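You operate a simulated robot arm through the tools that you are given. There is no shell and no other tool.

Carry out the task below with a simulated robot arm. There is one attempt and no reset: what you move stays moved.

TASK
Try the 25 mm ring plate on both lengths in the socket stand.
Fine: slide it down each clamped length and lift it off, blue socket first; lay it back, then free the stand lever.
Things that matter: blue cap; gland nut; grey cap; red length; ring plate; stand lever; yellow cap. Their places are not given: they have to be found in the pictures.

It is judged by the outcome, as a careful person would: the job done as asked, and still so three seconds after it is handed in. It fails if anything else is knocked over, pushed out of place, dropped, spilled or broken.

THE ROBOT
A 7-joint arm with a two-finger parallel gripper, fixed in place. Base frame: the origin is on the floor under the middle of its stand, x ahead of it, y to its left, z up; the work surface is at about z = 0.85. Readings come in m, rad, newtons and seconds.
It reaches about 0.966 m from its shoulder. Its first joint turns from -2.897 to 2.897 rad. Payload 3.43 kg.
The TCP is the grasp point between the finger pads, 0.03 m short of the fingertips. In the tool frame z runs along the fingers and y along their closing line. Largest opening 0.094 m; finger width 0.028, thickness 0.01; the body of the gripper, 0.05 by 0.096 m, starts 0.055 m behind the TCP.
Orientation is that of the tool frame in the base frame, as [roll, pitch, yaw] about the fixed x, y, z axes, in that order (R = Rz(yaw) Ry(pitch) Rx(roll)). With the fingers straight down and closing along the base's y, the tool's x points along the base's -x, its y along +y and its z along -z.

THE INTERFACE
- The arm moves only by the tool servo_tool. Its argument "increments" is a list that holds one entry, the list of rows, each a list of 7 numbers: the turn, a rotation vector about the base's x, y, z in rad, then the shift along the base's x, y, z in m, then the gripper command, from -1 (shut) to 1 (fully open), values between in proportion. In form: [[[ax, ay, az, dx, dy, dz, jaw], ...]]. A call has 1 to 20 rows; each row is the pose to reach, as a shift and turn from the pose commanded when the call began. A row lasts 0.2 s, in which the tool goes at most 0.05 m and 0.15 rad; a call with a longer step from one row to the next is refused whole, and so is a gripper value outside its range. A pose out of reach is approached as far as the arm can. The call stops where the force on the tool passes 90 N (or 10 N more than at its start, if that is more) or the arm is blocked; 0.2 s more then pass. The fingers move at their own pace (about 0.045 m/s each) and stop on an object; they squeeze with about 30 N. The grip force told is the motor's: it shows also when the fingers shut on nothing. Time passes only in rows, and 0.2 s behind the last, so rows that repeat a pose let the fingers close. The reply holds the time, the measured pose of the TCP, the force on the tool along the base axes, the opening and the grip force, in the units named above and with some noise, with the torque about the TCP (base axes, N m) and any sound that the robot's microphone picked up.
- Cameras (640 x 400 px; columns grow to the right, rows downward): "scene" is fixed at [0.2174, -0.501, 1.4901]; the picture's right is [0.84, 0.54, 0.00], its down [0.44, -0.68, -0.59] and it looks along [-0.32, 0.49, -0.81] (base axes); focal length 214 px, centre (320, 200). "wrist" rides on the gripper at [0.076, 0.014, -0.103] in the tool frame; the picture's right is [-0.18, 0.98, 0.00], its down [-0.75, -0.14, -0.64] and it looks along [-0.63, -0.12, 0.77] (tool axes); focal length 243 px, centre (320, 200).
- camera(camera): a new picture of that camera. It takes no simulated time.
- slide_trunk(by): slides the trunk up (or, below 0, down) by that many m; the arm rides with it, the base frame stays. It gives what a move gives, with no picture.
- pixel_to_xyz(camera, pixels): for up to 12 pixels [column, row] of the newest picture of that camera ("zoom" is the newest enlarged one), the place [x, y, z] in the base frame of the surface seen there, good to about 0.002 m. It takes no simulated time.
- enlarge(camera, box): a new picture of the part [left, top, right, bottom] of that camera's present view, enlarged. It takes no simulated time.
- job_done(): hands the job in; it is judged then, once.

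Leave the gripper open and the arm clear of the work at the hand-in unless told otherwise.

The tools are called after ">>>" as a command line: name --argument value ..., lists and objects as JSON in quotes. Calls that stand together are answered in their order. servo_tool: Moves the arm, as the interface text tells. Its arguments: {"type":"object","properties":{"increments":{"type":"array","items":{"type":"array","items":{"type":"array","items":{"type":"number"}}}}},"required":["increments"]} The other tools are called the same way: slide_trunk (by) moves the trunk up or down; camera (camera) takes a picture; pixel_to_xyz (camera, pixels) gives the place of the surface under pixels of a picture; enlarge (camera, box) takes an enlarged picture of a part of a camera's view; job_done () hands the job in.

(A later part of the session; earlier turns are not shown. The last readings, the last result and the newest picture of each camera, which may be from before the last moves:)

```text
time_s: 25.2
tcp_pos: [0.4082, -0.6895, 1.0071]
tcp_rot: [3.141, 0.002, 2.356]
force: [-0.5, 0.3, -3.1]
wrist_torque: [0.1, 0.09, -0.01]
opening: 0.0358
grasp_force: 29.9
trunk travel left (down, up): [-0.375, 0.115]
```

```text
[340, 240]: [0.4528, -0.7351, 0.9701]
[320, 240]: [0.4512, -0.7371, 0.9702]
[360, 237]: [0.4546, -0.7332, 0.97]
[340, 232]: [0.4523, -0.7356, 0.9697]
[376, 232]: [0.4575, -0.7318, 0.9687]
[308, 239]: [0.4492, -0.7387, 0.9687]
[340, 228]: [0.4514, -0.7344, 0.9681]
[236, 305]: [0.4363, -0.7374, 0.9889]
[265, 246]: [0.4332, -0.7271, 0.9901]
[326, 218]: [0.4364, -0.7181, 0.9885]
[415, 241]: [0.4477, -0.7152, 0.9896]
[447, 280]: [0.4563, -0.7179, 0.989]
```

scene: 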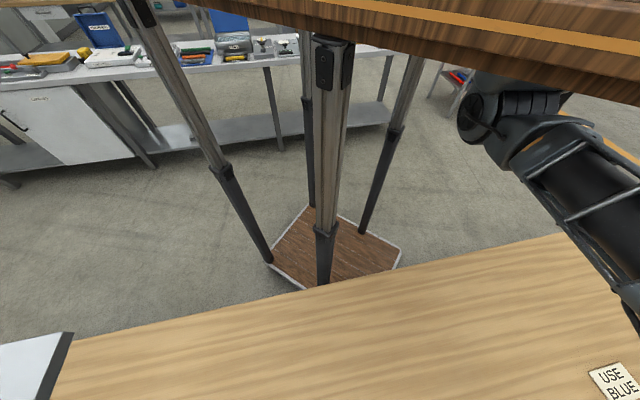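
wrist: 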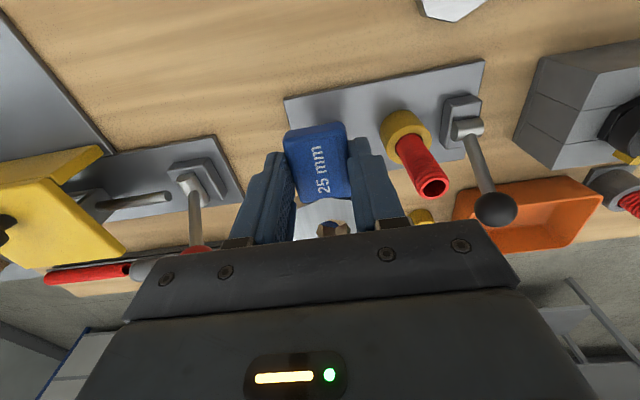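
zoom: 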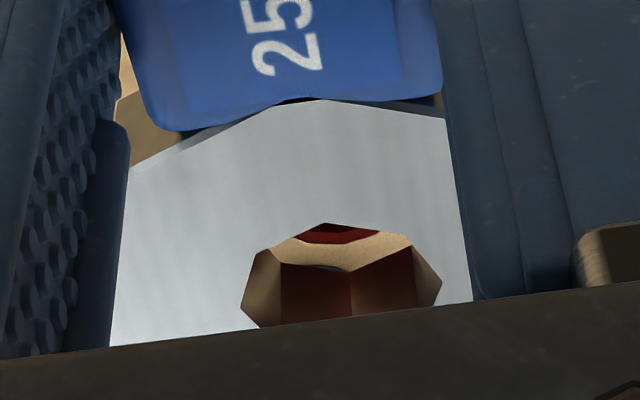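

The tube centre from this view is ~(0.4448,-0.7277) versus hole ~(0.4465,-0.7282). I'll shift (−1.4,+0.4) mm and go down 3.5 mm more.

>>> servo_tool --increments '[[[0, 0, 0, -0.0014, 0.0004, 0, -1], [0, 0, 0, -0.0014, 0.0004, -0.0035, -1], [0, 0, 0, -0.0014, 0.0004, -0.0035, -1]]]'

>>> enlarge --camera "wrist" --box '[280, 180, 380, 250]'

>>> pixel_to_xyz --camera "zoom" --pixels '[[340, 252], [340, 245], [340, 235], [236, 305], [265, 246], [326, 218], [415, 241], [447, 280]]'

```text
time_s: 26.0
tcp_pos: [0.4065, -0.6901, 1.0035]
tcp_rot: [3.141, 0.002, 2.354]
force: [0.0, -0.1, -3.2]
wrist_torque: [0.11, 0.1, 0.01]
opening: 0.0357
grasp_force: 29.6
trunk travel left (down, up): [-0.375, 0.115]
```

```text
5.71 times, centred on (330, 215) of wrist
```

zoom: 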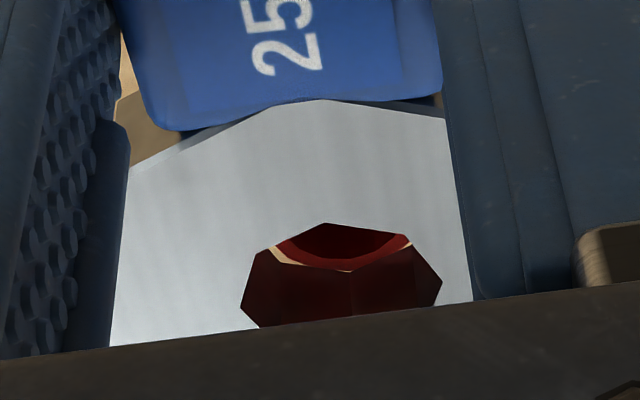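

```text
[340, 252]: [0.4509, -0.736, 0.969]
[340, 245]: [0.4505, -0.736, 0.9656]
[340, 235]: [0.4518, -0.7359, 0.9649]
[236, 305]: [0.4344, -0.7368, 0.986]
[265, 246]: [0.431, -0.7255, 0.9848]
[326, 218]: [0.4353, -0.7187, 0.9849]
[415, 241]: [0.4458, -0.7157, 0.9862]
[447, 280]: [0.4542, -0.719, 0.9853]
```

The red rim nearly fills the hole, just at the plate's bottom plane. I'll zoom in more to see the gaps around it.

>>> enlarge --camera "wrist" --box '[318, 212, 358, 237]'

```text
16.00 times, centred on (338, 224) of wrist
```

zoom: 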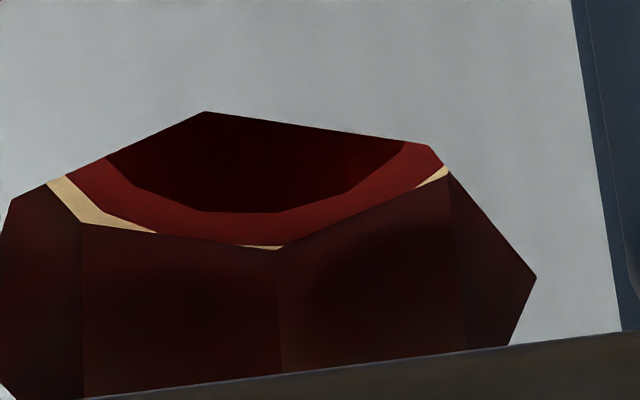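

The far edge of the hole slightly covers the tube's rim, and the left gap is bigger than the right. So the hole should move ~0.9 mm away from the hand and ~0.4 mm to the right: shift (+0.9,−0.35) mm.

>>> servo_tool --increments '[[[0, 0, 0, 0.0009, -0.00035, 0, -1], [0, 0, 0, 0.0009, -0.00035, 0, -1], [0, 0, 0, 0.0009, -0.00035, 0, -1]]]'

>>> enlarge --camera "wrist" --box '[318, 212, 358, 237]'

```text
time_s: 26.8
tcp_pos: [0.4063, -0.6885, 1.0037]
tcp_rot: [3.142, -0.001, 2.353]
force: [0.6, -0.1, -3.6]
wrist_torque: [0.11, 0.09, 0.01]
opening: 0.0361
grasp_force: 29.5
trunk travel left (down, up): [-0.375, 0.115]
```

```text
16.00 times, centred on (338, 224) of wrist
```

zoom: 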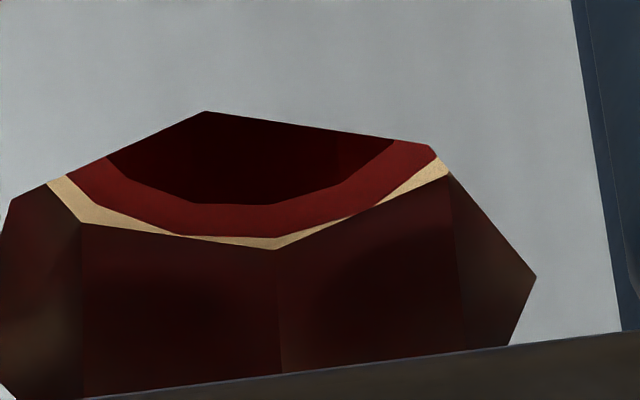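

Better: slivers of gap now show all along the far side, but thin. I'll shift 0.7 mm farther from the hand.

>>> servo_tool --increments '[[[0, 0, 0, 0.0005, -0.0005, 0, -1], [0, 0, 0, 0.0005, -0.0005, 0, -1], [0, 0, 0, 0.0005, -0.0005, 0, -1]]]'

>>> enlarge --camera "wrist" --box '[318, 212, 358, 237]'

```text
time_s: 27.6
tcp_pos: [0.407, -0.6906, 1.0018]
tcp_rot: [-3.141, 0.002, 2.353]
force: [0.2, 0.2, -3.0]
wrist_torque: [0.08, 0.06, 0.0]
opening: 0.0357
grasp_force: 29.6
trunk travel left (down, up): [-0.375, 0.115]
```

```text
16.00 times, centred on (338, 224) of wrist
```

zoom: 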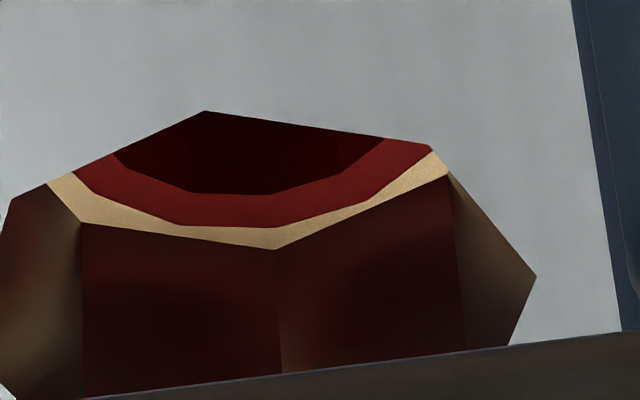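

Now the gaps look even. I'll lower 3 mm slowly and check force and picture.

>>> servo_tool --increments '[[[0, 0, 0, 0, 0, -0.001, -1], [0, 0, 0, 0, 0, -0.002, -1], [0, 0, 0, 0, 0, -0.003, -1], [0, 0, 0, 0, 0, -0.003, -1]]]'

>>> enlarge --camera "wrist" --box '[318, 212, 358, 237]'

```text
time_s: 28.6
tcp_pos: [0.4072, -0.6909, 0.9998]
tcp_rot: [-3.141, -0.002, 2.354]
force: [-0.5, 0.9, -3.7]
wrist_torque: [0.11, 0.1, 0.05]
opening: 0.0359
grasp_force: 29.6
trunk travel left (down, up): [-0.375, 0.115]
```

```text
16.00 times, centred on (338, 224) of wrist
```

zoom: 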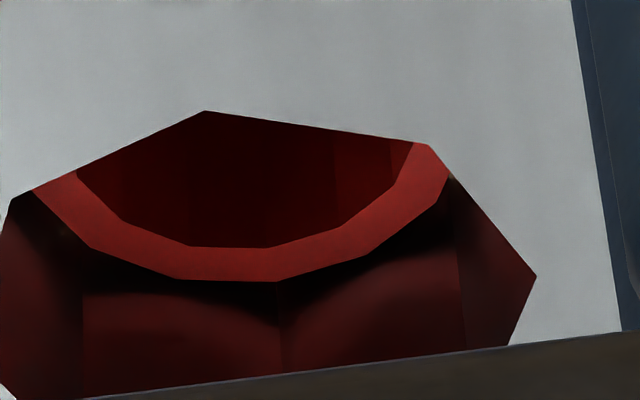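

The tube's rim is now inside the hole with no contact force (z force −3.7 N, just weight). Continue lowering 6 mm.

>>> servo_tool --increments '[[[0, 0, 0, 0, 0, -0.002, -1], [0, 0, 0, 0, 0, -0.004, -1], [0, 0, 0, 0, 0, -0.006, -1], [0, 0, 0, 0, 0, -0.006, -1]]]'

>>> enlarge --camera "wrist" --box '[298, 190, 378, 240]'

```text
time_s: 29.6
tcp_pos: [0.4071, -0.6908, 0.994]
tcp_rot: [-3.141, 0.0, 2.353]
force: [0.3, -0.7, -3.0]
wrist_torque: [0.08, 0.05, 0.02]
opening: 0.0355
grasp_force: 30.2
trunk travel left (down, up): [-0.375, 0.115]
```

```text
8.00 times, centred on (338, 215) of wrist
```

zoom: 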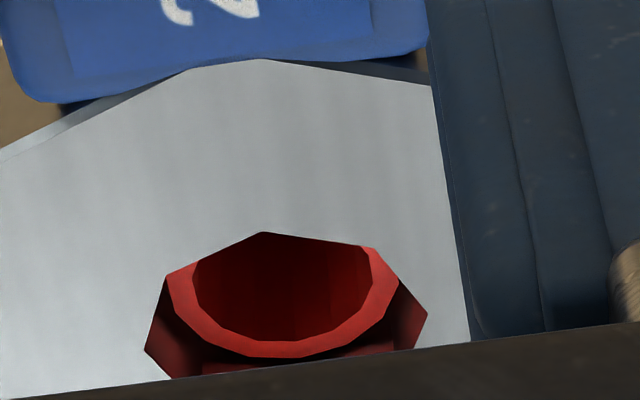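

Well within the hole and balanced. Lowering another 12 mm so the tube's top emerges above the plate.

>>> servo_tool --increments '[[[0, 0, 0, 0, 0, -0.003, -1], [0, 0, 0, 0, 0, -0.006, -1], [0, 0, 0, 0, 0, -0.009, -1], [0, 0, 0, 0, 0, -0.012, -1], [0, 0, 0, 0, 0, -0.012, -1]]]'

>>> enlarge --camera "wrist" --box '[298, 190, 378, 240]'

```text
time_s: 30.8
tcp_pos: [0.407, -0.6904, 0.982]
tcp_rot: [3.141, 0.001, 2.354]
force: [0.2, 0.5, -3.5]
wrist_torque: [0.07, 0.1, 0.02]
opening: 0.0359
grasp_force: 29.9
trunk travel left (down, up): [-0.375, 0.115]
```

```text
8.00 times, centred on (338, 215) of wrist
```

zoom: 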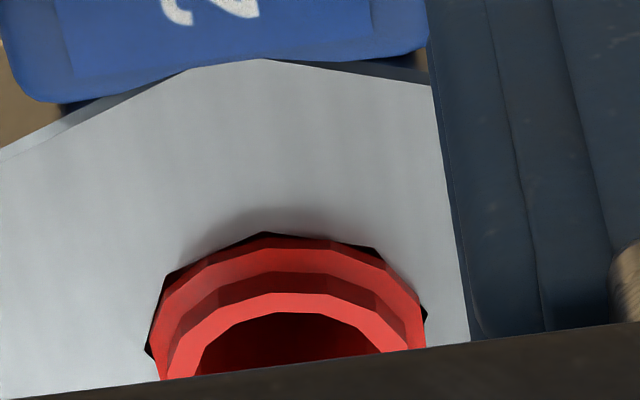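

The tube now protrudes through the plate; no contact forces. Continue down another 15 mm.

>>> servo_tool --increments '[[[0, 0, 0, 0, 0, -0.003, -1], [0, 0, 0, 0, 0, -0.006, -1], [0, 0, 0, 0, 0, -0.009, -1], [0, 0, 0, 0, 0, -0.012, -1], [0, 0, 0, 0, 0, -0.015, -1], [0, 0, 0, 0, 0, -0.015, -1]]]'

>>> camera --camera "wrist"

>>> enlarge --camera "wrist" --box '[298, 190, 378, 240]'

```text
time_s: 32.2
tcp_pos: [0.4071, -0.6887, 0.9668]
tcp_rot: [-3.14, 0.002, 2.354]
force: [0.0, -0.7, -4.3]
wrist_torque: [0.11, 0.08, 0.0]
opening: 0.0356
grasp_force: 30.0
trunk travel left (down, up): [-0.375, 0.115]
```

```text
taken
```

wrist: 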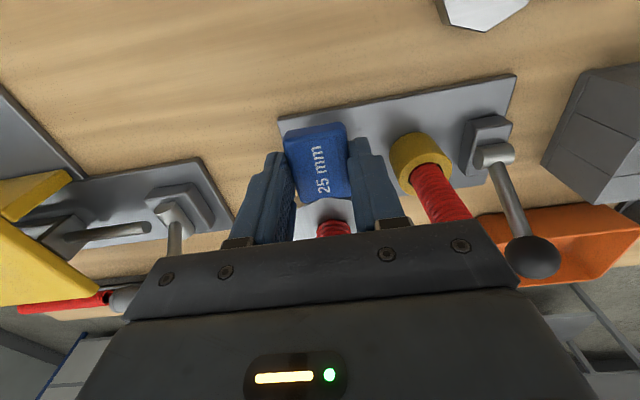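

```text
8.00 times, centred on (338, 215) of wrist
```

zoom: 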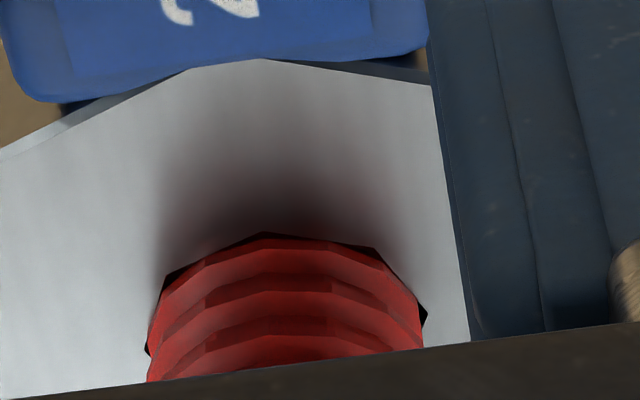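

Moving freely. Lower another 18 mm (plate bottom to ≈0.916), socket top is at ≈0.8995.

>>> servo_tool --increments '[[[0, 0, 0, 0, 0, -0.003, -1], [0, 0, 0, 0, 0, -0.006, -1], [0, 0, 0, 0, 0, -0.009, -1], [0, 0, 0, 0, 0, -0.012, -1], [0, 0, 0, 0, 0, -0.015, -1], [0, 0, 0, 0, 0, -0.018, -1], [0, 0, 0, 0, 0, -0.018, -1]]]'

>>> enlarge --camera "wrist" --box '[298, 190, 378, 240]'

```text
time_s: 33.8
tcp_pos: [0.4073, -0.69, 0.9484]
tcp_rot: [3.141, 0.0, 2.355]
force: [-0.7, 0.7, -3.2]
wrist_torque: [0.09, 0.08, 0.01]
opening: 0.0358
grasp_force: 30.1
trunk travel left (down, up): [-0.375, 0.115]
```

```text
8.00 times, centred on (338, 215) of wrist
```

zoom: 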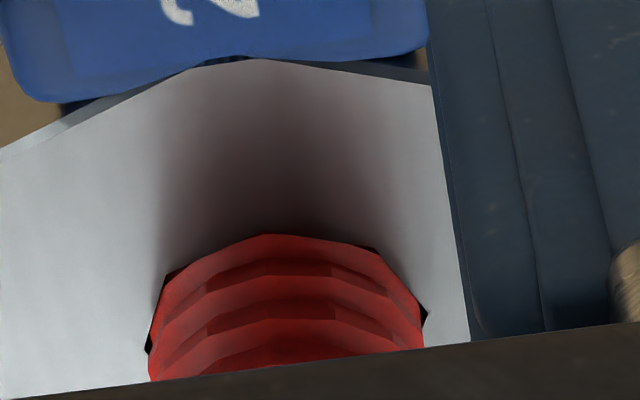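

Still free. Lower 13 mm more, then the last few mm in 1 mm steps until it touches the socket lightly.

>>> servo_tool --increments '[[[0, 0, 0, 0, 0, -0.003, -1], [0, 0, 0, 0, 0, -0.006, -1], [0, 0, 0, 0, 0, -0.009, -1], [0, 0, 0, 0, 0, -0.012, -1], [0, 0, 0, 0, 0, -0.013, -1], [0, 0, 0, 0, 0, -0.013, -1]]]'

>>> servo_tool --increments '[[[0, 0, 0, 0, 0, -0.001, -1], [0, 0, 0, 0, 0, -0.002, -1], [0, 0, 0, 0, 0, -0.002, -1]]]'

```text
time_s: 35.2
tcp_pos: [0.4067, -0.6911, 0.9354]
tcp_rot: [-3.141, 0.0, 2.355]
force: [0.7, -0.1, -4.1]
wrist_torque: [0.12, 0.08, -0.01]
opening: 0.036
grasp_force: 30.2
trunk travel left (down, up): [-0.375, 0.115]
```

```text
time_s: 36.0
tcp_pos: [0.4082, -0.6916, 0.9343]
tcp_rot: [3.14, 0.001, 2.354]
force: [0.4, 0.2, -4.3]
wrist_torque: [0.05, 0.07, -0.03]
opening: 0.0356
grasp_force: 30.1
trunk travel left (down, up): [-0.375, 0.115]
```

No contact yet; plate bottom ≈0.901. Two more mm.

>>> servo_tool --increments '[[[0, 0, 0, 0, 0, -0.001, -1], [0, 0, 0, 0, 0, -0.001, -1]]]'

>>> servo_tool --increments '[[[0, 0, 0, 0, 0, -0.001, -1], [0, 0, 0, 0, 0, -0.001, -1]]]'

>>> camera --camera "wrist"

```text
time_s: 36.6
tcp_pos: [0.407, -0.6905, 0.9347]
tcp_rot: [-3.141, 0.0, 2.355]
force: [0.1, 1.3, -1.9]
wrist_torque: [0.01, -0.07, 0.03]
opening: 0.0357
grasp_force: 29.8
trunk travel left (down, up): [-0.375, 0.115]
```

```text
time_s: 37.2
tcp_pos: [0.4075, -0.6915, 0.9324]
tcp_rot: [-3.14, 0.001, 2.356]
force: [-2.7, 1.6, 6.5]
wrist_torque: [-0.33, -0.48, -0.01]
opening: 0.0357
grasp_force: 30.0
trunk travel left (down, up): [-0.375, 0.115]
```

```text
taken
```

wrist: 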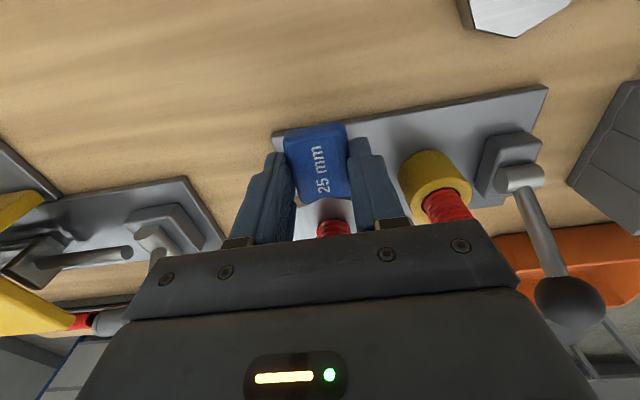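

The plate has reached the blue socket's top (force changed by +10 N). Now I lift it straight off: 95 mm up.

>>> servo_tool --increments '[[[0, 0, 0, 0, 0, 0.002, -1], [0, 0, 0, 0, 0, 0.006, -1], [0, 0, 0, 0, 0, 0.012, -1], [0, 0, 0, 0, 0, 0.02, -1], [0, 0, 0, 0, 0, 0.028, -1], [0, 0, 0, 0, 0, 0.036, -1], [0, 0, 0, 0, 0, 0.044, -1], [0, 0, 0, 0, 0, 0.052, -1], [0, 0, 0, 0, 0, 0.06, -1], [0, 0, 0, 0, 0, 0.068, -1], [0, 0, 0, 0, 0, 0.076, -1], [0, 0, 0, 0, 0, 0.084, -1], [0, 0, 0, 0, 0, 0.092, -1], [0, 0, 0, 0, 0, 0.1, -1], [0, 0, 0, 0, 0, 0.1, -1]]]'

>>> camera --camera "wrist"

>>> enlarge --camera "wrist" --box '[280, 180, 380, 250]'

```text
time_s: 40.4
tcp_pos: [0.4063, -0.6891, 1.0325]
tcp_rot: [3.141, 0.001, 2.354]
force: [-0.1, -0.3, -3.1]
wrist_torque: [0.1, 0.07, 0.01]
opening: 0.036
grasp_force: 30.3
trunk travel left (down, up): [-0.375, 0.115]
```

```text
taken
```

wrist: 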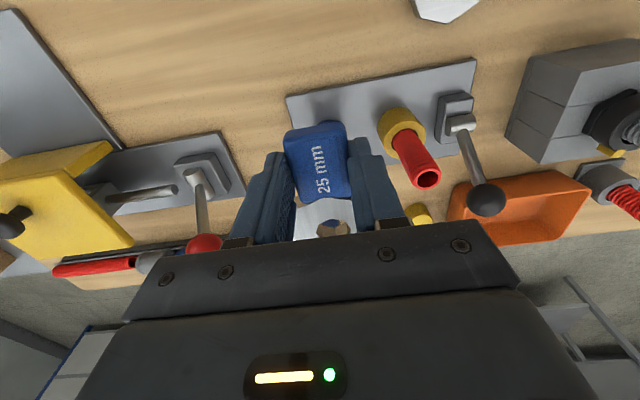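

```text
5.71 times, centred on (330, 215) of wrist
```

zoom: 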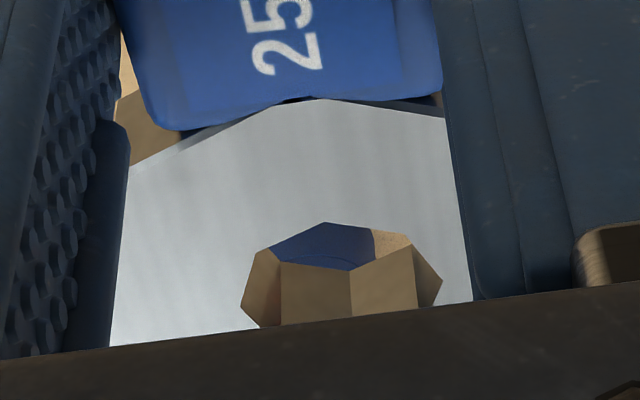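

Plate is off the blue tube, unmoved in the grip. Now shift by the blue→yellow offset (+57.2, +56.7 mm), then come down to 3–4 mm above the tube's top and look through the hole.

>>> servo_tool --increments '[[[0, 0, 0, 0.02, 0.02, 0.005, -1], [0, 0, 0, 0.04, 0.04, 0.005, -1], [0, 0, 0, 0.0572, 0.0567, 0.005, -1], [0, 0, 0, 0.0572, 0.0567, 0.005, -1], [0, 0, 0, 0.0572, 0.0567, -0.01, -1], [0, 0, 0, 0.0572, 0.0567, -0.02, -1], [0, 0, 0, 0.0572, 0.0567, -0.0275, -1], [0, 0, 0, 0.0572, 0.0567, -0.0275, -1], [0, 0, 0, 0.0572, 0.0567, -0.0275, -1]]]'

>>> camera --camera "wrist"

>>> enlarge --camera "wrist" --box '[318, 212, 358, 237]'

```text
time_s: 42.4
tcp_pos: [0.4631, -0.6339, 1.0042]
tcp_rot: [3.14, -0.002, 2.354]
force: [-0.4, -0.3, -2.6]
wrist_torque: [0.08, 0.08, 0.0]
opening: 0.0358
grasp_force: 29.9
trunk travel left (down, up): [-0.375, 0.115]
```

```text
taken
```

wrist: 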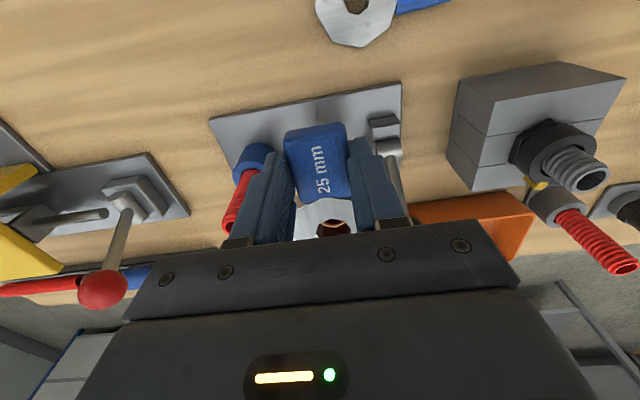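

```text
16.00 times, centred on (338, 224) of wrist
```

zoom: 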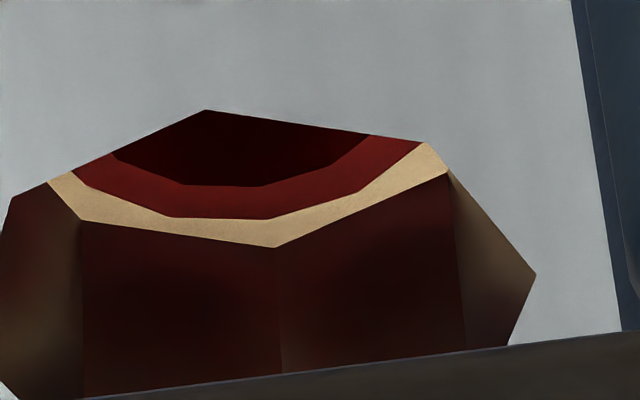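

Similar to the blue alignment. I'm 1.5 mm higher than the comparable blue view, so I'll lower 1.5 mm and compare the gaps.

>>> servo_tool --increments '[[[0, 0, 0, 0, 0, -0.0015, -1], [0, 0, 0, 0, 0, -0.0015, -1], [0, 0, 0, 0, 0, -0.0015, -1]]]'

>>> enlarge --camera "wrist" --box '[318, 212, 358, 237]'

```text
time_s: 43.2
tcp_pos: [0.4642, -0.6319, 1.0033]
tcp_rot: [3.14, 0.001, 2.354]
force: [0.1, -0.9, 0.6]
wrist_torque: [-0.1, -0.11, 0.01]
opening: 0.0356
grasp_force: 30.0
trunk travel left (down, up): [-0.375, 0.115]
```

```text
16.00 times, centred on (338, 224) of wrist
```

zoom: 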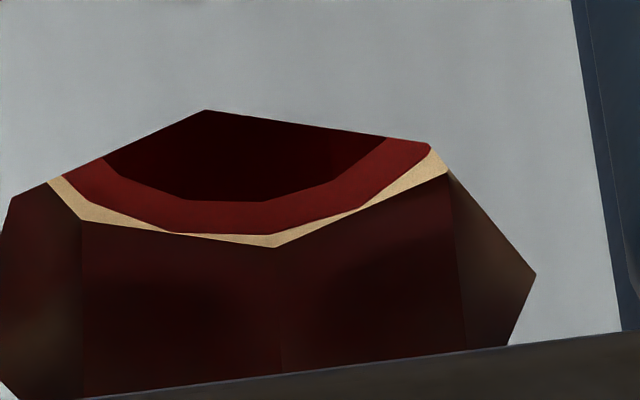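

The z force rose to +0.6 N (a light touch): the far edge of the hole is just on the tube's rim. I raise 1.5 mm, shift 0.9 mm away from the hand and 0.2 mm left, then look.

>>> servo_tool --increments '[[[0, 0, 0, 0, 0, 0.0015, -1], [0, 0, 0, 0.0005, -0.0008, 0.0015, -1], [0, 0, 0, 0.0005, -0.0008, 0.0015, -1], [0, 0, 0, 0.0005, -0.0008, 0.0005, -1], [0, 0, 0, 0.0005, -0.0008, 0.0005, -1]]]'

>>> enlarge --camera "wrist" --box '[318, 212, 358, 237]'

```text
time_s: 44.4
tcp_pos: [0.464, -0.6352, 1.0046]
tcp_rot: [3.14, -0.001, 2.354]
force: [1.5, 0.8, -3.3]
wrist_torque: [0.13, 0.08, -0.02]
opening: 0.0355
grasp_force: 29.7
trunk travel left (down, up): [-0.375, 0.115]
```

```text
16.00 times, centred on (338, 224) of wrist
```

zoom: 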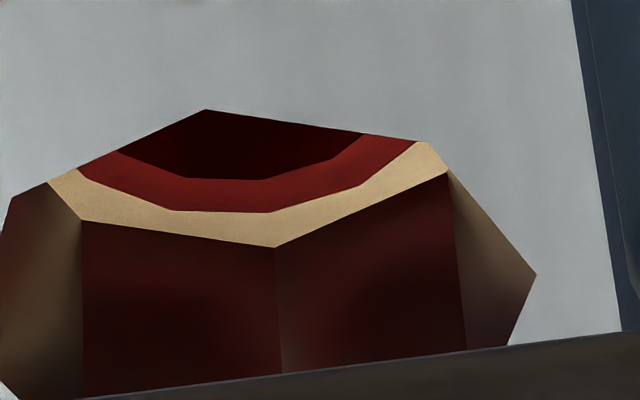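

Clear gaps all round the far side. Lower 3 mm.

>>> servo_tool --increments '[[[0, 0, 0, 0, 0, -0.001, -1], [0, 0, 0, 0, 0, -0.002, -1], [0, 0, 0, 0, 0, -0.003, -1], [0, 0, 0, 0, 0, -0.003, -1]]]'

>>> enlarge --camera "wrist" --box '[318, 212, 358, 237]'

```text
time_s: 45.4
tcp_pos: [0.4653, -0.6349, 1.0006]
tcp_rot: [3.141, 0.001, 2.355]
force: [-0.7, 0.1, -3.8]
wrist_torque: [0.11, 0.06, 0.01]
opening: 0.0358
grasp_force: 29.6
trunk travel left (down, up): [-0.375, 0.115]
```

```text
16.00 times, centred on (338, 224) of wrist
```

zoom: 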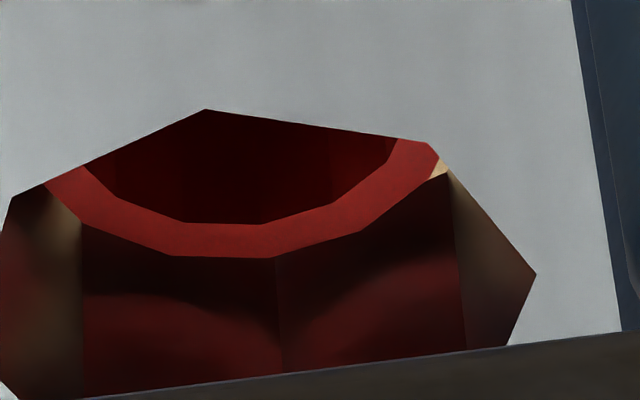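

The rim is now inside the hole with no contact. I'll lower 9 mm more and check.

>>> servo_tool --increments '[[[0, 0, 0, 0, 0, -0.002, -1], [0, 0, 0, 0, 0, -0.004, -1], [0, 0, 0, 0, 0, -0.006, -1], [0, 0, 0, 0, 0, -0.009, -1], [0, 0, 0, 0, 0, -0.009, -1]]]'

>>> enlarge --camera "wrist" --box '[298, 190, 378, 240]'

```text
time_s: 46.6
tcp_pos: [0.4635, -0.6349, 0.992]
tcp_rot: [3.14, 0.0, 2.355]
force: [-0.3, -0.5, -3.6]
wrist_torque: [0.11, 0.09, 0.02]
opening: 0.0357
grasp_force: 29.9
trunk travel left (down, up): [-0.375, 0.115]
```

```text
8.00 times, centred on (338, 215) of wrist
```

zoom: 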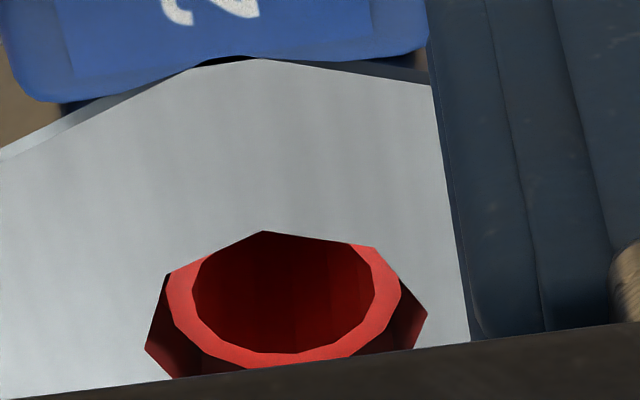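

Good, the rim is centred in the hole. Continue down 12 mm.

>>> servo_tool --increments '[[[0, 0, 0, 0, 0, -0.003, -1], [0, 0, 0, 0, 0, -0.006, -1], [0, 0, 0, 0, 0, -0.009, -1], [0, 0, 0, 0, 0, -0.012, -1], [0, 0, 0, 0, 0, -0.012, -1]]]'

>>> enlarge --camera "wrist" --box '[298, 190, 378, 240]'

```text
time_s: 47.8
tcp_pos: [0.4646, -0.6342, 0.9798]
tcp_rot: [-3.141, -0.002, 2.355]
force: [-0.1, 0.7, -3.9]
wrist_torque: [0.1, 0.1, 0.02]
opening: 0.0357
grasp_force: 30.3
trunk travel left (down, up): [-0.375, 0.115]
```

```text
8.00 times, centred on (338, 215) of wrist
```

zoom: 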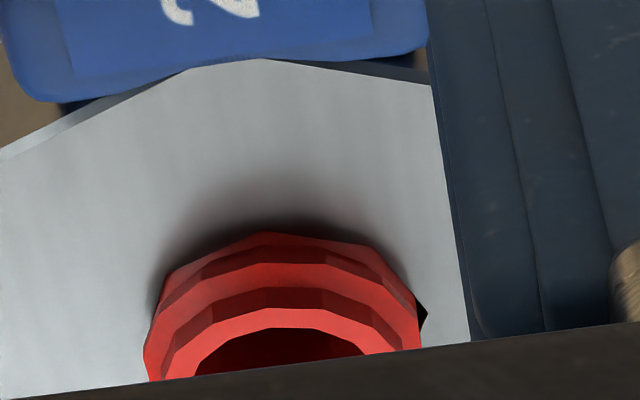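

The tube sits slightly left in the hole (right gap ~0.9 mm). I'll shift the plate 0.4 mm left along the stand axis and keep descending 15 mm.

>>> servo_tool --increments '[[[0, 0, 0, -0.0003, -0.0003, 0, -1], [0, 0, 0, -0.0003, -0.0003, -0.003, -1], [0, 0, 0, -0.0003, -0.0003, -0.006, -1], [0, 0, 0, -0.0003, -0.0003, -0.009, -1], [0, 0, 0, -0.0003, -0.0003, -0.012, -1], [0, 0, 0, -0.0003, -0.0003, -0.015, -1], [0, 0, 0, -0.0003, -0.0003, -0.015, -1]]]'

>>> camera --camera "wrist"

>>> enlarge --camera "wrist" --box '[298, 190, 378, 240]'

```text
time_s: 49.4
tcp_pos: [0.4642, -0.6332, 0.964]
tcp_rot: [-3.141, 0.0, 2.354]
force: [0.6, -1.1, -2.9]
wrist_torque: [0.14, 0.09, 0.04]
opening: 0.0356
grasp_force: 30.3
trunk travel left (down, up): [-0.375, 0.115]
```

```text
taken
```

wrist: 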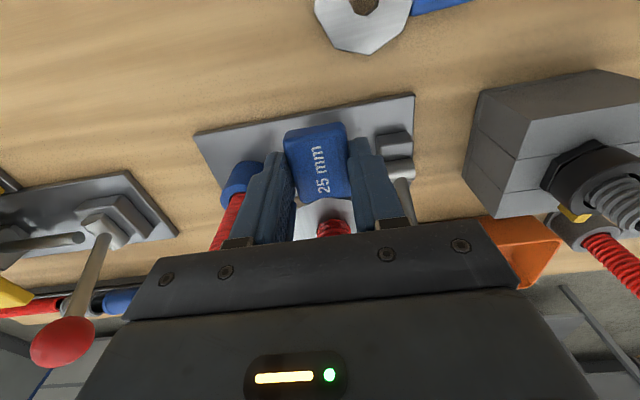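

```text
8.00 times, centred on (338, 215) of wrist
```

zoom: 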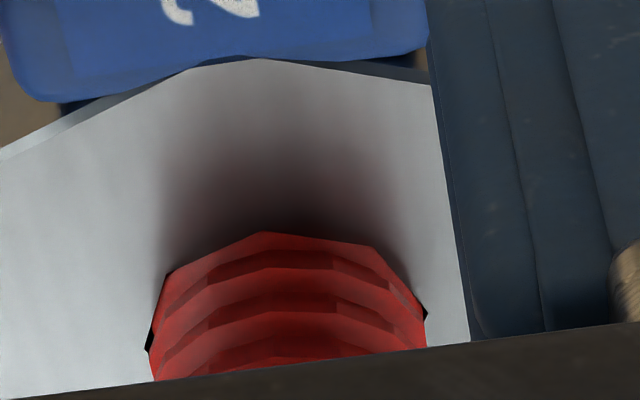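

Smooth. Lower 18 mm, then finish in small steps.

>>> servo_tool --increments '[[[0, 0, 0, 0, 0, -0.003, -1], [0, 0, 0, 0, 0, -0.006, -1], [0, 0, 0, 0, 0, -0.009, -1], [0, 0, 0, 0, 0, -0.012, -1], [0, 0, 0, 0, 0, -0.015, -1], [0, 0, 0, 0, 0, -0.018, -1], [0, 0, 0, 0, 0, -0.018, -1]]]'

>>> servo_tool --increments '[[[0, 0, 0, 0, 0, -0.003, -1], [0, 0, 0, 0, 0, -0.006, -1], [0, 0, 0, 0, 0, -0.009, -1], [0, 0, 0, 0, 0, -0.009, -1]]]'

>>> camera --camera "wrist"

```text
time_s: 51.0
tcp_pos: [0.4638, -0.6348, 0.9466]
tcp_rot: [-3.141, 0.001, 2.353]
force: [-0.2, 0.9, -3.8]
wrist_torque: [0.11, 0.1, -0.01]
opening: 0.0359
grasp_force: 30.1
trunk travel left (down, up): [-0.375, 0.115]
```

```text
time_s: 52.0
tcp_pos: [0.4649, -0.6331, 0.938]
tcp_rot: [3.139, 0.0, 2.356]
force: [-0.1, 0.1, -2.6]
wrist_torque: [0.11, 0.1, 0.02]
opening: 0.0356
grasp_force: 31.0
trunk travel left (down, up): [-0.375, 0.115]
```

```text
taken
```

wrist: 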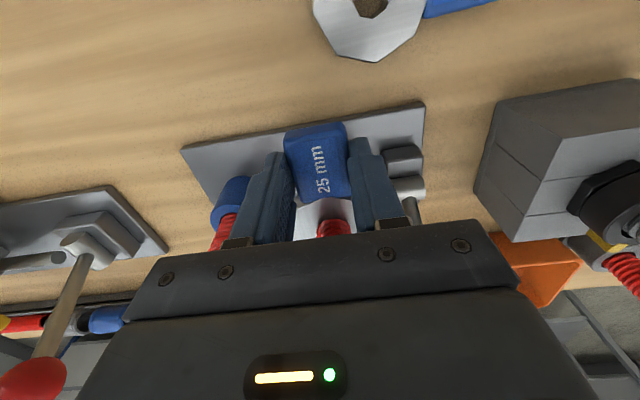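

About 4–5 mm to go; small steps to a light touch on the yellow socket.

>>> servo_tool --increments '[[[0, 0, 0, 0, 0, -0.001, -1], [0, 0, 0, 0, 0, -0.002, -1], [0, 0, 0, 0, 0, -0.003, -1], [0, 0, 0, 0, 0, -0.003, -1]]]'

>>> servo_tool --increments '[[[0, 0, 0, 0, 0, -0.001, -1], [0, 0, 0, 0, 0, -0.001, -1]]]'

>>> servo_tool --increments '[[[0, 0, 0, 0, 0, -0.001, -1], [0, 0, 0, 0, 0, -0.001, -1]]]'

```text
time_s: 53.0
tcp_pos: [0.4642, -0.6351, 0.935]
tcp_rot: [3.139, 0.0, 2.353]
force: [0.4, 0.2, -4.0]
wrist_torque: [0.09, 0.09, 0.02]
opening: 0.0359
grasp_force: 30.4
trunk travel left (down, up): [-0.375, 0.115]
```

```text
time_s: 53.6
tcp_pos: [0.4635, -0.6348, 0.934]
tcp_rot: [3.141, -0.001, 2.356]
force: [0.2, 0.7, -3.7]
wrist_torque: [0.08, 0.07, -0.01]
opening: 0.0356
grasp_force: 29.8
trunk travel left (down, up): [-0.375, 0.115]
```

```text
time_s: 54.2
tcp_pos: [0.4631, -0.6348, 0.9328]
tcp_rot: [-3.142, 0.0, 2.354]
force: [-0.2, 1.5, 1.5]
wrist_torque: [-0.12, -0.17, 0.04]
opening: 0.0358
grasp_force: 30.7
trunk travel left (down, up): [-0.375, 0.115]
```

Touched the yellow socket lightly (force changed by +5 N). Now lift straight off, 100 mm.

>>> servo_tool --increments '[[[0, 0, 0, 0, 0, 0.002, -1], [0, 0, 0, 0, 0, 0.006, -1], [0, 0, 0, 0, 0, 0.012, -1], [0, 0, 0, 0, 0, 0.02, -1], [0, 0, 0, 0, 0, 0.028, -1], [0, 0, 0, 0, 0, 0.036, -1], [0, 0, 0, 0, 0, 0.044, -1], [0, 0, 0, 0, 0, 0.052, -1], [0, 0, 0, 0, 0, 0.06, -1], [0, 0, 0, 0, 0, 0.068, -1], [0, 0, 0, 0, 0, 0.076, -1], [0, 0, 0, 0, 0, 0.084, -1], [0, 0, 0, 0, 0, 0.092, -1], [0, 0, 0, 0, 0, 0.1, -1], [0, 0, 0, 0, 0, 0.12, -1], [0, 0, 0, 0, 0, 0.13, -1], [0, 0, 0, 0, 0, 0.13, -1]]]'

>>> camera --camera "wrist"

```text
time_s: 57.8
tcp_pos: [0.4617, -0.635, 1.0632]
tcp_rot: [-3.142, -0.001, 2.357]
force: [-0.5, -0.2, -2.9]
wrist_torque: [0.1, 0.1, 0.0]
opening: 0.0357
grasp_force: 29.9
trunk travel left (down, up): [-0.375, 0.115]
```

```text
taken
```

wrist: 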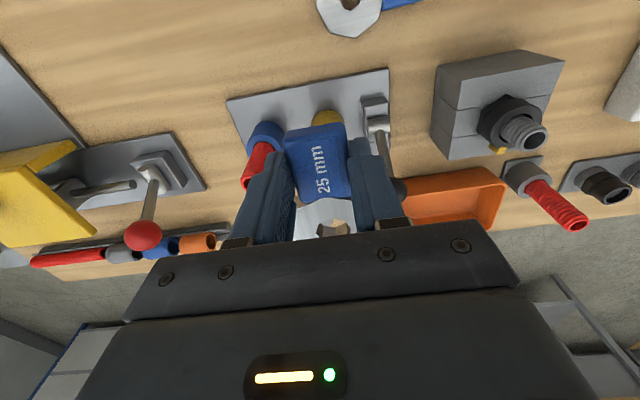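

Both tries are done. Now I carry the plate back: translate (−0.1752,−0.0619) at this height, then turn +1.536 rad back to the original orientation.

>>> servo_tool --increments '[[[0, 0, 0, -0.035, -0.0124, 0, -1], [0, 0, 0, -0.07, -0.0248, 0, -1], [0, 0, 0, -0.105, -0.0372, 0, -1], [0, 0, 0, -0.14, -0.0496, 0, -1], [0, 0, 0, -0.1752, -0.0619, 0, -1], [0, 0, 0.14, -0.1752, -0.0619, 0, -1], [0, 0, 0.28, -0.1752, -0.0619, 0, -1], [0, 0, 0.42, -0.1752, -0.0619, 0, -1], [0, 0, 0.56, -0.1752, -0.0619, 0, -1], [0, 0, 0.7, -0.1752, -0.0619, 0, -1], [0, 0, 0.84, -0.1752, -0.0619, 0, -1], [0, 0, 0.98, -0.1752, -0.0619, 0, -1], [0, 0, 1.12, -0.1752, -0.0619, 0, -1], [0, 0, 1.26, -0.1752, -0.0619, 0, -1], [0, 0, 1.4, -0.1752, -0.0619, 0, -1], [0, 0, 1.536, -0.1752, -0.0619, 0, -1], [0, 0, 1.536, -0.1752, -0.0619, 0, -1]]]'

>>> camera --camera "wrist"

```text
time_s: 61.4
tcp_pos: [0.289, -0.6961, 1.062]
tcp_rot: [3.141, 0.001, -2.392]
force: [0.1, 0.9, -3.9]
wrist_torque: [-0.11, 0.1, 0.02]
opening: 0.0359
grasp_force: 29.4
trunk travel left (down, up): [-0.375, 0.115]
```

```text
taken
```

wrist: 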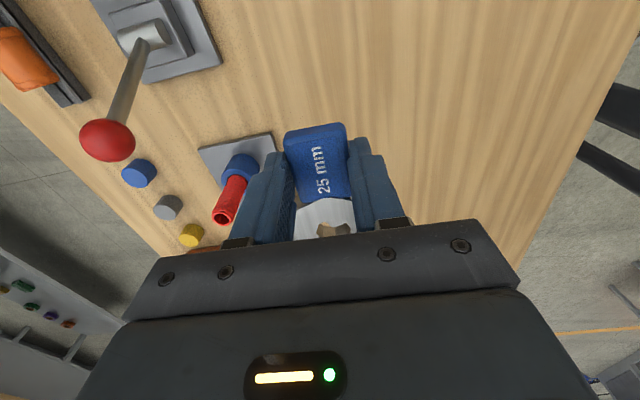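

Back at the original place and orientation, blue tube still standing. Now I lower: 0.165 m first, then small steps.

>>> servo_tool --increments '[[[0, 0, 0, 0, 0, -0.03, -1], [0, 0, 0, 0, 0, -0.06, -1], [0, 0, 0, 0, 0, -0.09, -1], [0, 0, 0, 0, 0, -0.12, -1], [0, 0, 0, 0, 0, -0.145, -1], [0, 0, 0, 0, 0, -0.16, -1], [0, 0, 0, 0, 0, -0.17, -1], [0, 0, 0, 0, 0, -0.174, -1], [0, 0, 0, 0, 0, -0.176, -1], [0, 0, 0, 0, 0, -0.176, -1]]]'

>>> servo_tool --increments '[[[0, 0, 0, 0, 0, -0.001, -1], [0, 0, 0, 0, 0, -0.002, -1], [0, 0, 0, 0, 0, -0.003, -1], [0, 0, 0, 0, 0, -0.003, -1]]]'

```text
time_s: 63.6
tcp_pos: [0.2876, -0.6965, 0.8866]
tcp_rot: [-3.142, -0.001, -2.394]
force: [-0.4, -0.1, -4.4]
wrist_torque: [-0.1, 0.1, -0.01]
opening: 0.0359
grasp_force: 29.8
trunk travel left (down, up): [-0.375, 0.115]
```

```text
time_s: 64.6
tcp_pos: [0.2894, -0.6958, 0.8841]
tcp_rot: [-3.141, 0.001, -2.392]
force: [-1.3, 0.7, 2.0]
wrist_torque: [0.29, -0.25, 0.12]
opening: 0.0354
grasp_force: 30.1
trunk travel left (down, up): [-0.375, 0.115]
```

It has touched the table. One more millimetre, then release.

>>> servo_tool --increments '[[[0, 0, 0, 0, 0, -0.001, -1], [0, 0, 0, 0, 0, -0.001, -1], [0, 0, 0, 0, 0, -0.001, 0], [0, 0, 0, 0, 0, -0.001, 0.5], [0, 0, 0, 0, 0, -0.001, 1], [0, 0, 0, 0, 0, -0.001, 1], [0, 0, 0, 0, 0, -0.001, 1], [0, 0, 0, 0, 0, -0.001, 1]]]'

>>> camera --camera "wrist"

```text
time_s: 66.4
tcp_pos: [0.2889, -0.6978, 0.8815]
tcp_rot: [3.141, 0.001, -2.392]
force: [-0.4, -0.1, -0.6]
wrist_torque: [0.03, 0.01, -0.02]
opening: 0.0939
grasp_force: 0.1
trunk travel left (down, up): [-0.375, 0.115]
```

```text
taken
```

wrist: 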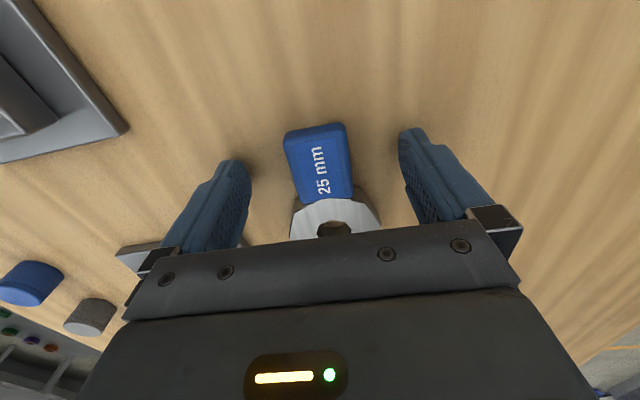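

Released, plate lying flat as before. Raise straight up 0.2 m and look.

>>> servo_tool --increments '[[[0, 0, 0, 0, 0, 0.01, 1], [0, 0, 0, 0, 0, 0.03, 1], [0, 0, 0, 0, 0, 0.07, 1], [0, 0, 0, 0, 0, 0.11, 1], [0, 0, 0, 0, 0, 0.15, 1], [0, 0, 0, 0, 0, 0.19, 1], [0, 0, 0, 0, 0, 0.22, 1], [0, 0, 0, 0, 0, 0.22, 1]]]'

>>> camera --camera "wrist"

>>> enlarge --camera "wrist" --box '[260, 40, 400, 140]'

>>> pixel_to_xyz --camera "zoom" --pixels '[[278, 294], [358, 294], [316, 256], [326, 337], [290, 268], [350, 325]]'

```text
time_s: 68.2
tcp_pos: [0.2901, -0.6957, 1.1039]
tcp_rot: [-3.141, -0.001, -2.393]
force: [0.0, -0.9, 0.4]
wrist_torque: [-0.02, 0.02, 0.01]
opening: 0.0942
grasp_force: 0.0
trunk travel left (down, up): [-0.375, 0.115]
```

```text
taken
```

wrist: 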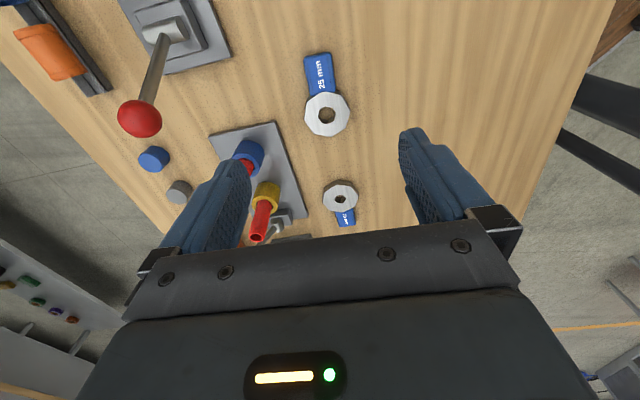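

```text
4.00 times, centred on (330, 90) of wrist
```

zoom: 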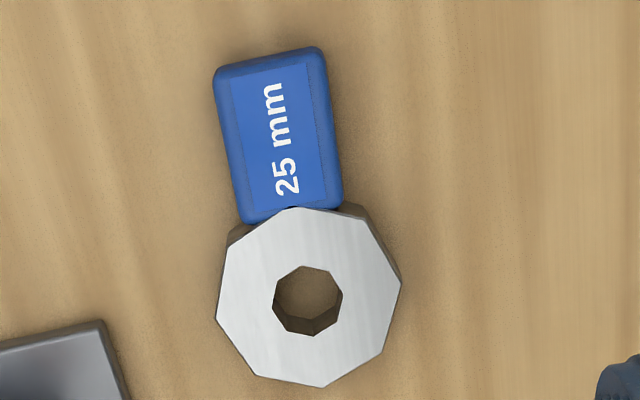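

```text
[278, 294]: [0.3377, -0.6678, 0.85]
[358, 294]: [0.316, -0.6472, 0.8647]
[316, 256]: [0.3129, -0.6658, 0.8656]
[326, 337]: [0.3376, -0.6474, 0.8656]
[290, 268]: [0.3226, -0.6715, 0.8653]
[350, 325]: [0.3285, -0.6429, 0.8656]
```

The plate is back within a millimetre or two of its original place. Now for the stand lever: I'll go to a viewing pose on the robot side of it, turned −1.54 rad, at z≈1.09.

>>> servo_tool --increments '[[[0, 0, -0.14, 0.0175, 0.01, 0, 1], [0, 0, -0.28, 0.035, 0.02, 0, 1], [0, 0, -0.42, 0.0525, 0.03, 0, 1], [0, 0, -0.56, 0.07, 0.04, 0, 1], [0, 0, -0.7, 0.0875, 0.05, 0, 1], [0, 0, -0.84, 0.105, 0.06, 0, 1], [0, 0, -0.98, 0.1225, 0.07, 0, 1], [0, 0, -1.12, 0.14, 0.08, 0, 1], [0, 0, -1.26, 0.1575, 0.09, 0, 1], [0, 0, -1.4, 0.175, 0.1, 0, 1], [0, 0, -1.536, 0.19, 0.11, -0.01, 1], [0, 0, -1.536, 0.19, 0.11, -0.01, 1]]]'

>>> camera --camera "wrist"

>>> enlarge --camera "wrist" --box '[270, 90, 410, 210]'

```text
time_s: 70.8
tcp_pos: [0.477, -0.5869, 1.093]
tcp_rot: [3.141, 0.001, 2.353]
force: [-0.5, 0.1, 0.6]
wrist_torque: [0.0, -0.01, 0.0]
opening: 0.0941
grasp_force: 0.1
trunk travel left (down, up): [-0.375, 0.115]
```

```text
taken
```

wrist: 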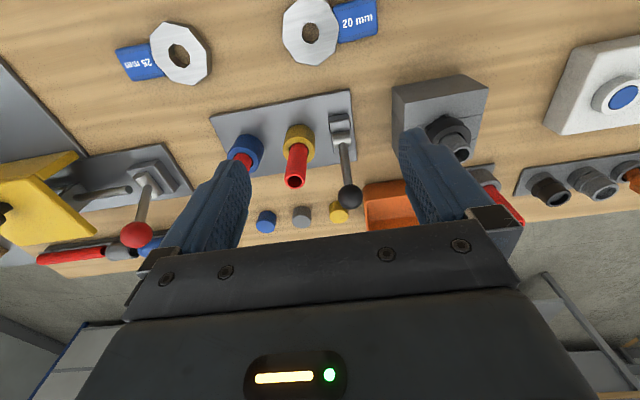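

```text
3.33 times, centred on (340, 150) of wrist
```

zoom: 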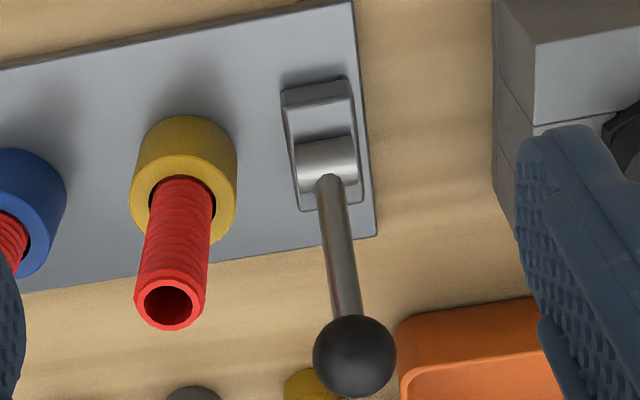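

I'll measure the lever's rod, cylinder, and knob here, and the red-knob lever for comparison.

>>> pixel_to_xyz --camera "zoom" --pixels '[[303, 160], [352, 152], [328, 150], [330, 185], [335, 230], [342, 280], [347, 310], [355, 355], [315, 110], [350, 120], [300, 200], [355, 200]]'

>>> pixel_to_xyz --camera "wrist" --pixels '[[150, 175], [148, 185], [145, 200], [141, 218], [137, 235], [165, 165], [135, 155], [349, 195], [343, 165]]'

>>> enlarge --camera "wrist" --box '[60, 130, 220, 260]'

```text
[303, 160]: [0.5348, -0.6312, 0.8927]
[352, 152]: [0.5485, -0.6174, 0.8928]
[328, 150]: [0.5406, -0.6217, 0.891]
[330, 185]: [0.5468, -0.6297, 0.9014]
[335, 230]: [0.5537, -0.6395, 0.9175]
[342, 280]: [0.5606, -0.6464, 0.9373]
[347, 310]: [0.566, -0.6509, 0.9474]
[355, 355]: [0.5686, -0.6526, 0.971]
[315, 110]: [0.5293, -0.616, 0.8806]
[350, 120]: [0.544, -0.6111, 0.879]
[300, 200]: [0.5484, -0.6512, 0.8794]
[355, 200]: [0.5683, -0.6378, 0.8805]
```

```text
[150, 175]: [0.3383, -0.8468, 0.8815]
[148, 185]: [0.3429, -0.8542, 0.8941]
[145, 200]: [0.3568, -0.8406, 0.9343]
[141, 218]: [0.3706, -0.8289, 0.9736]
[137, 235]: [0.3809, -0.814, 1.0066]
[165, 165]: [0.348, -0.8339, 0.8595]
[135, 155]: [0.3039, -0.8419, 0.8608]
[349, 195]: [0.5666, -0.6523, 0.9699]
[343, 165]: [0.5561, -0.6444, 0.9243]
```

```text
3.08 times, centred on (140, 195) of wrist
```

zoom: 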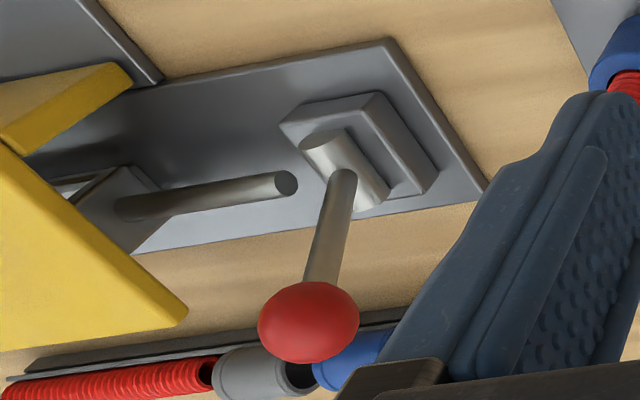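

The stand lever pivots about the stand's long axis at about (0.5415,-0.6255,0.885), leaning ~32° from upright away from the robot; knob (≈30 mm ball) centre ≈ (0.5755,-0.659,0.959). I'll zoom for any marking of the free direction.

>>> enlarge --camera "wrist" --box '[310, 95, 390, 165]'

>>> enlarge --camera "wrist" --box '[200, 80, 380, 200]'

```text
5.71 times, centred on (350, 130) of wrist
```

zoom: 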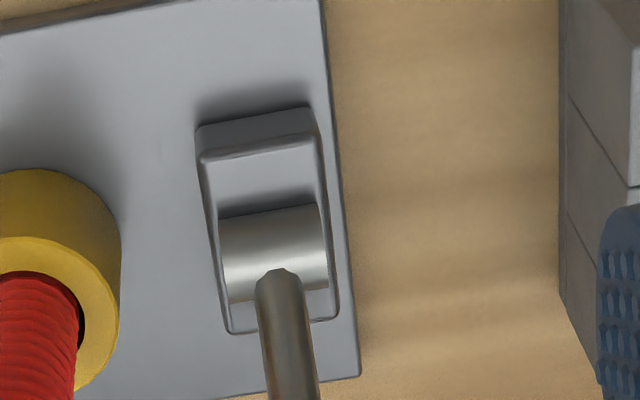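

```text
3.33 times, centred on (290, 140) of wrist
```

zoom: 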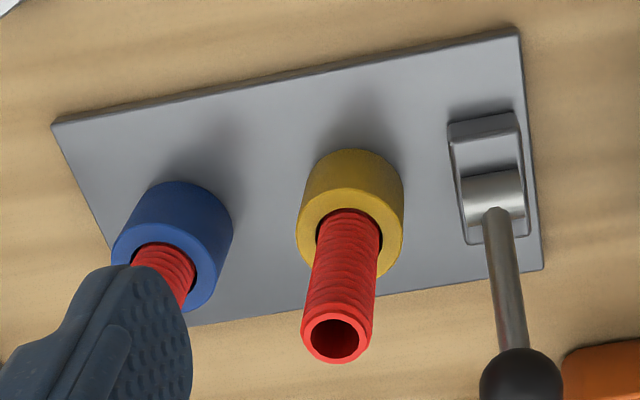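

No markings visible. I'll check neighbours near the knob (orange tray, box with gland nut) for clearance before gripping the knob.

>>> pixel_to_xyz --camera "wrist" --pixels '[[372, 185], [390, 184], [368, 215], [400, 225], [430, 100], [395, 120], [440, 135], [462, 150], [338, 210], [490, 185]]'

```text
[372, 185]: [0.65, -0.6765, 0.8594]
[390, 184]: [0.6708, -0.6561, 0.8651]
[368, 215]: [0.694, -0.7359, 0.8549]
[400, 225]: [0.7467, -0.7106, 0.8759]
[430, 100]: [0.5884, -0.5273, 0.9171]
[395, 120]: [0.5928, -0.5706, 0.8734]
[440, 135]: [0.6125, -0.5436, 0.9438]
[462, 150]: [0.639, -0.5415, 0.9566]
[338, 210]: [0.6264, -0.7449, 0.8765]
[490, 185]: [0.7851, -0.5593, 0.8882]
```

Clearances are fine. I'll go above the knob at z≈1.05 with the jaw opened to ≈56 mm.

>>> servo_tool --increments '[[[0, 0, 0, 0.0195, -0.0146, 0, 0.2], [0, 0, 0, 0.039, -0.0292, 0, 0.2], [0, 0, 0, 0.0585, -0.0438, 0, 0.2], [0, 0, 0, 0.078, -0.0585, 0, 0.2], [0, 0, 0, 0.0975, -0.0731, -0.01, 0.2], [0, 0, 0, 0.0975, -0.0731, -0.03, 0.2], [0, 0, 0, 0.0975, -0.0731, -0.04, 0.2], [0, 0, 0, 0.0975, -0.0731, -0.04, 0.2]]]'

>>> camera --camera "wrist"

```text
time_s: 72.6
tcp_pos: [0.5759, -0.6592, 1.0522]
tcp_rot: [-3.142, 0.0, 2.357]
force: [0.0, -0.8, 0.3]
wrist_torque: [0.03, -0.02, 0.03]
opening: 0.0562
grasp_force: 0.0
trunk travel left (down, up): [-0.375, 0.115]
```

```text
taken
```

wrist: 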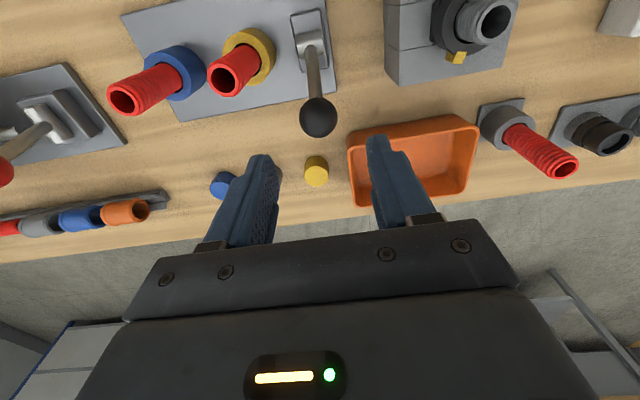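

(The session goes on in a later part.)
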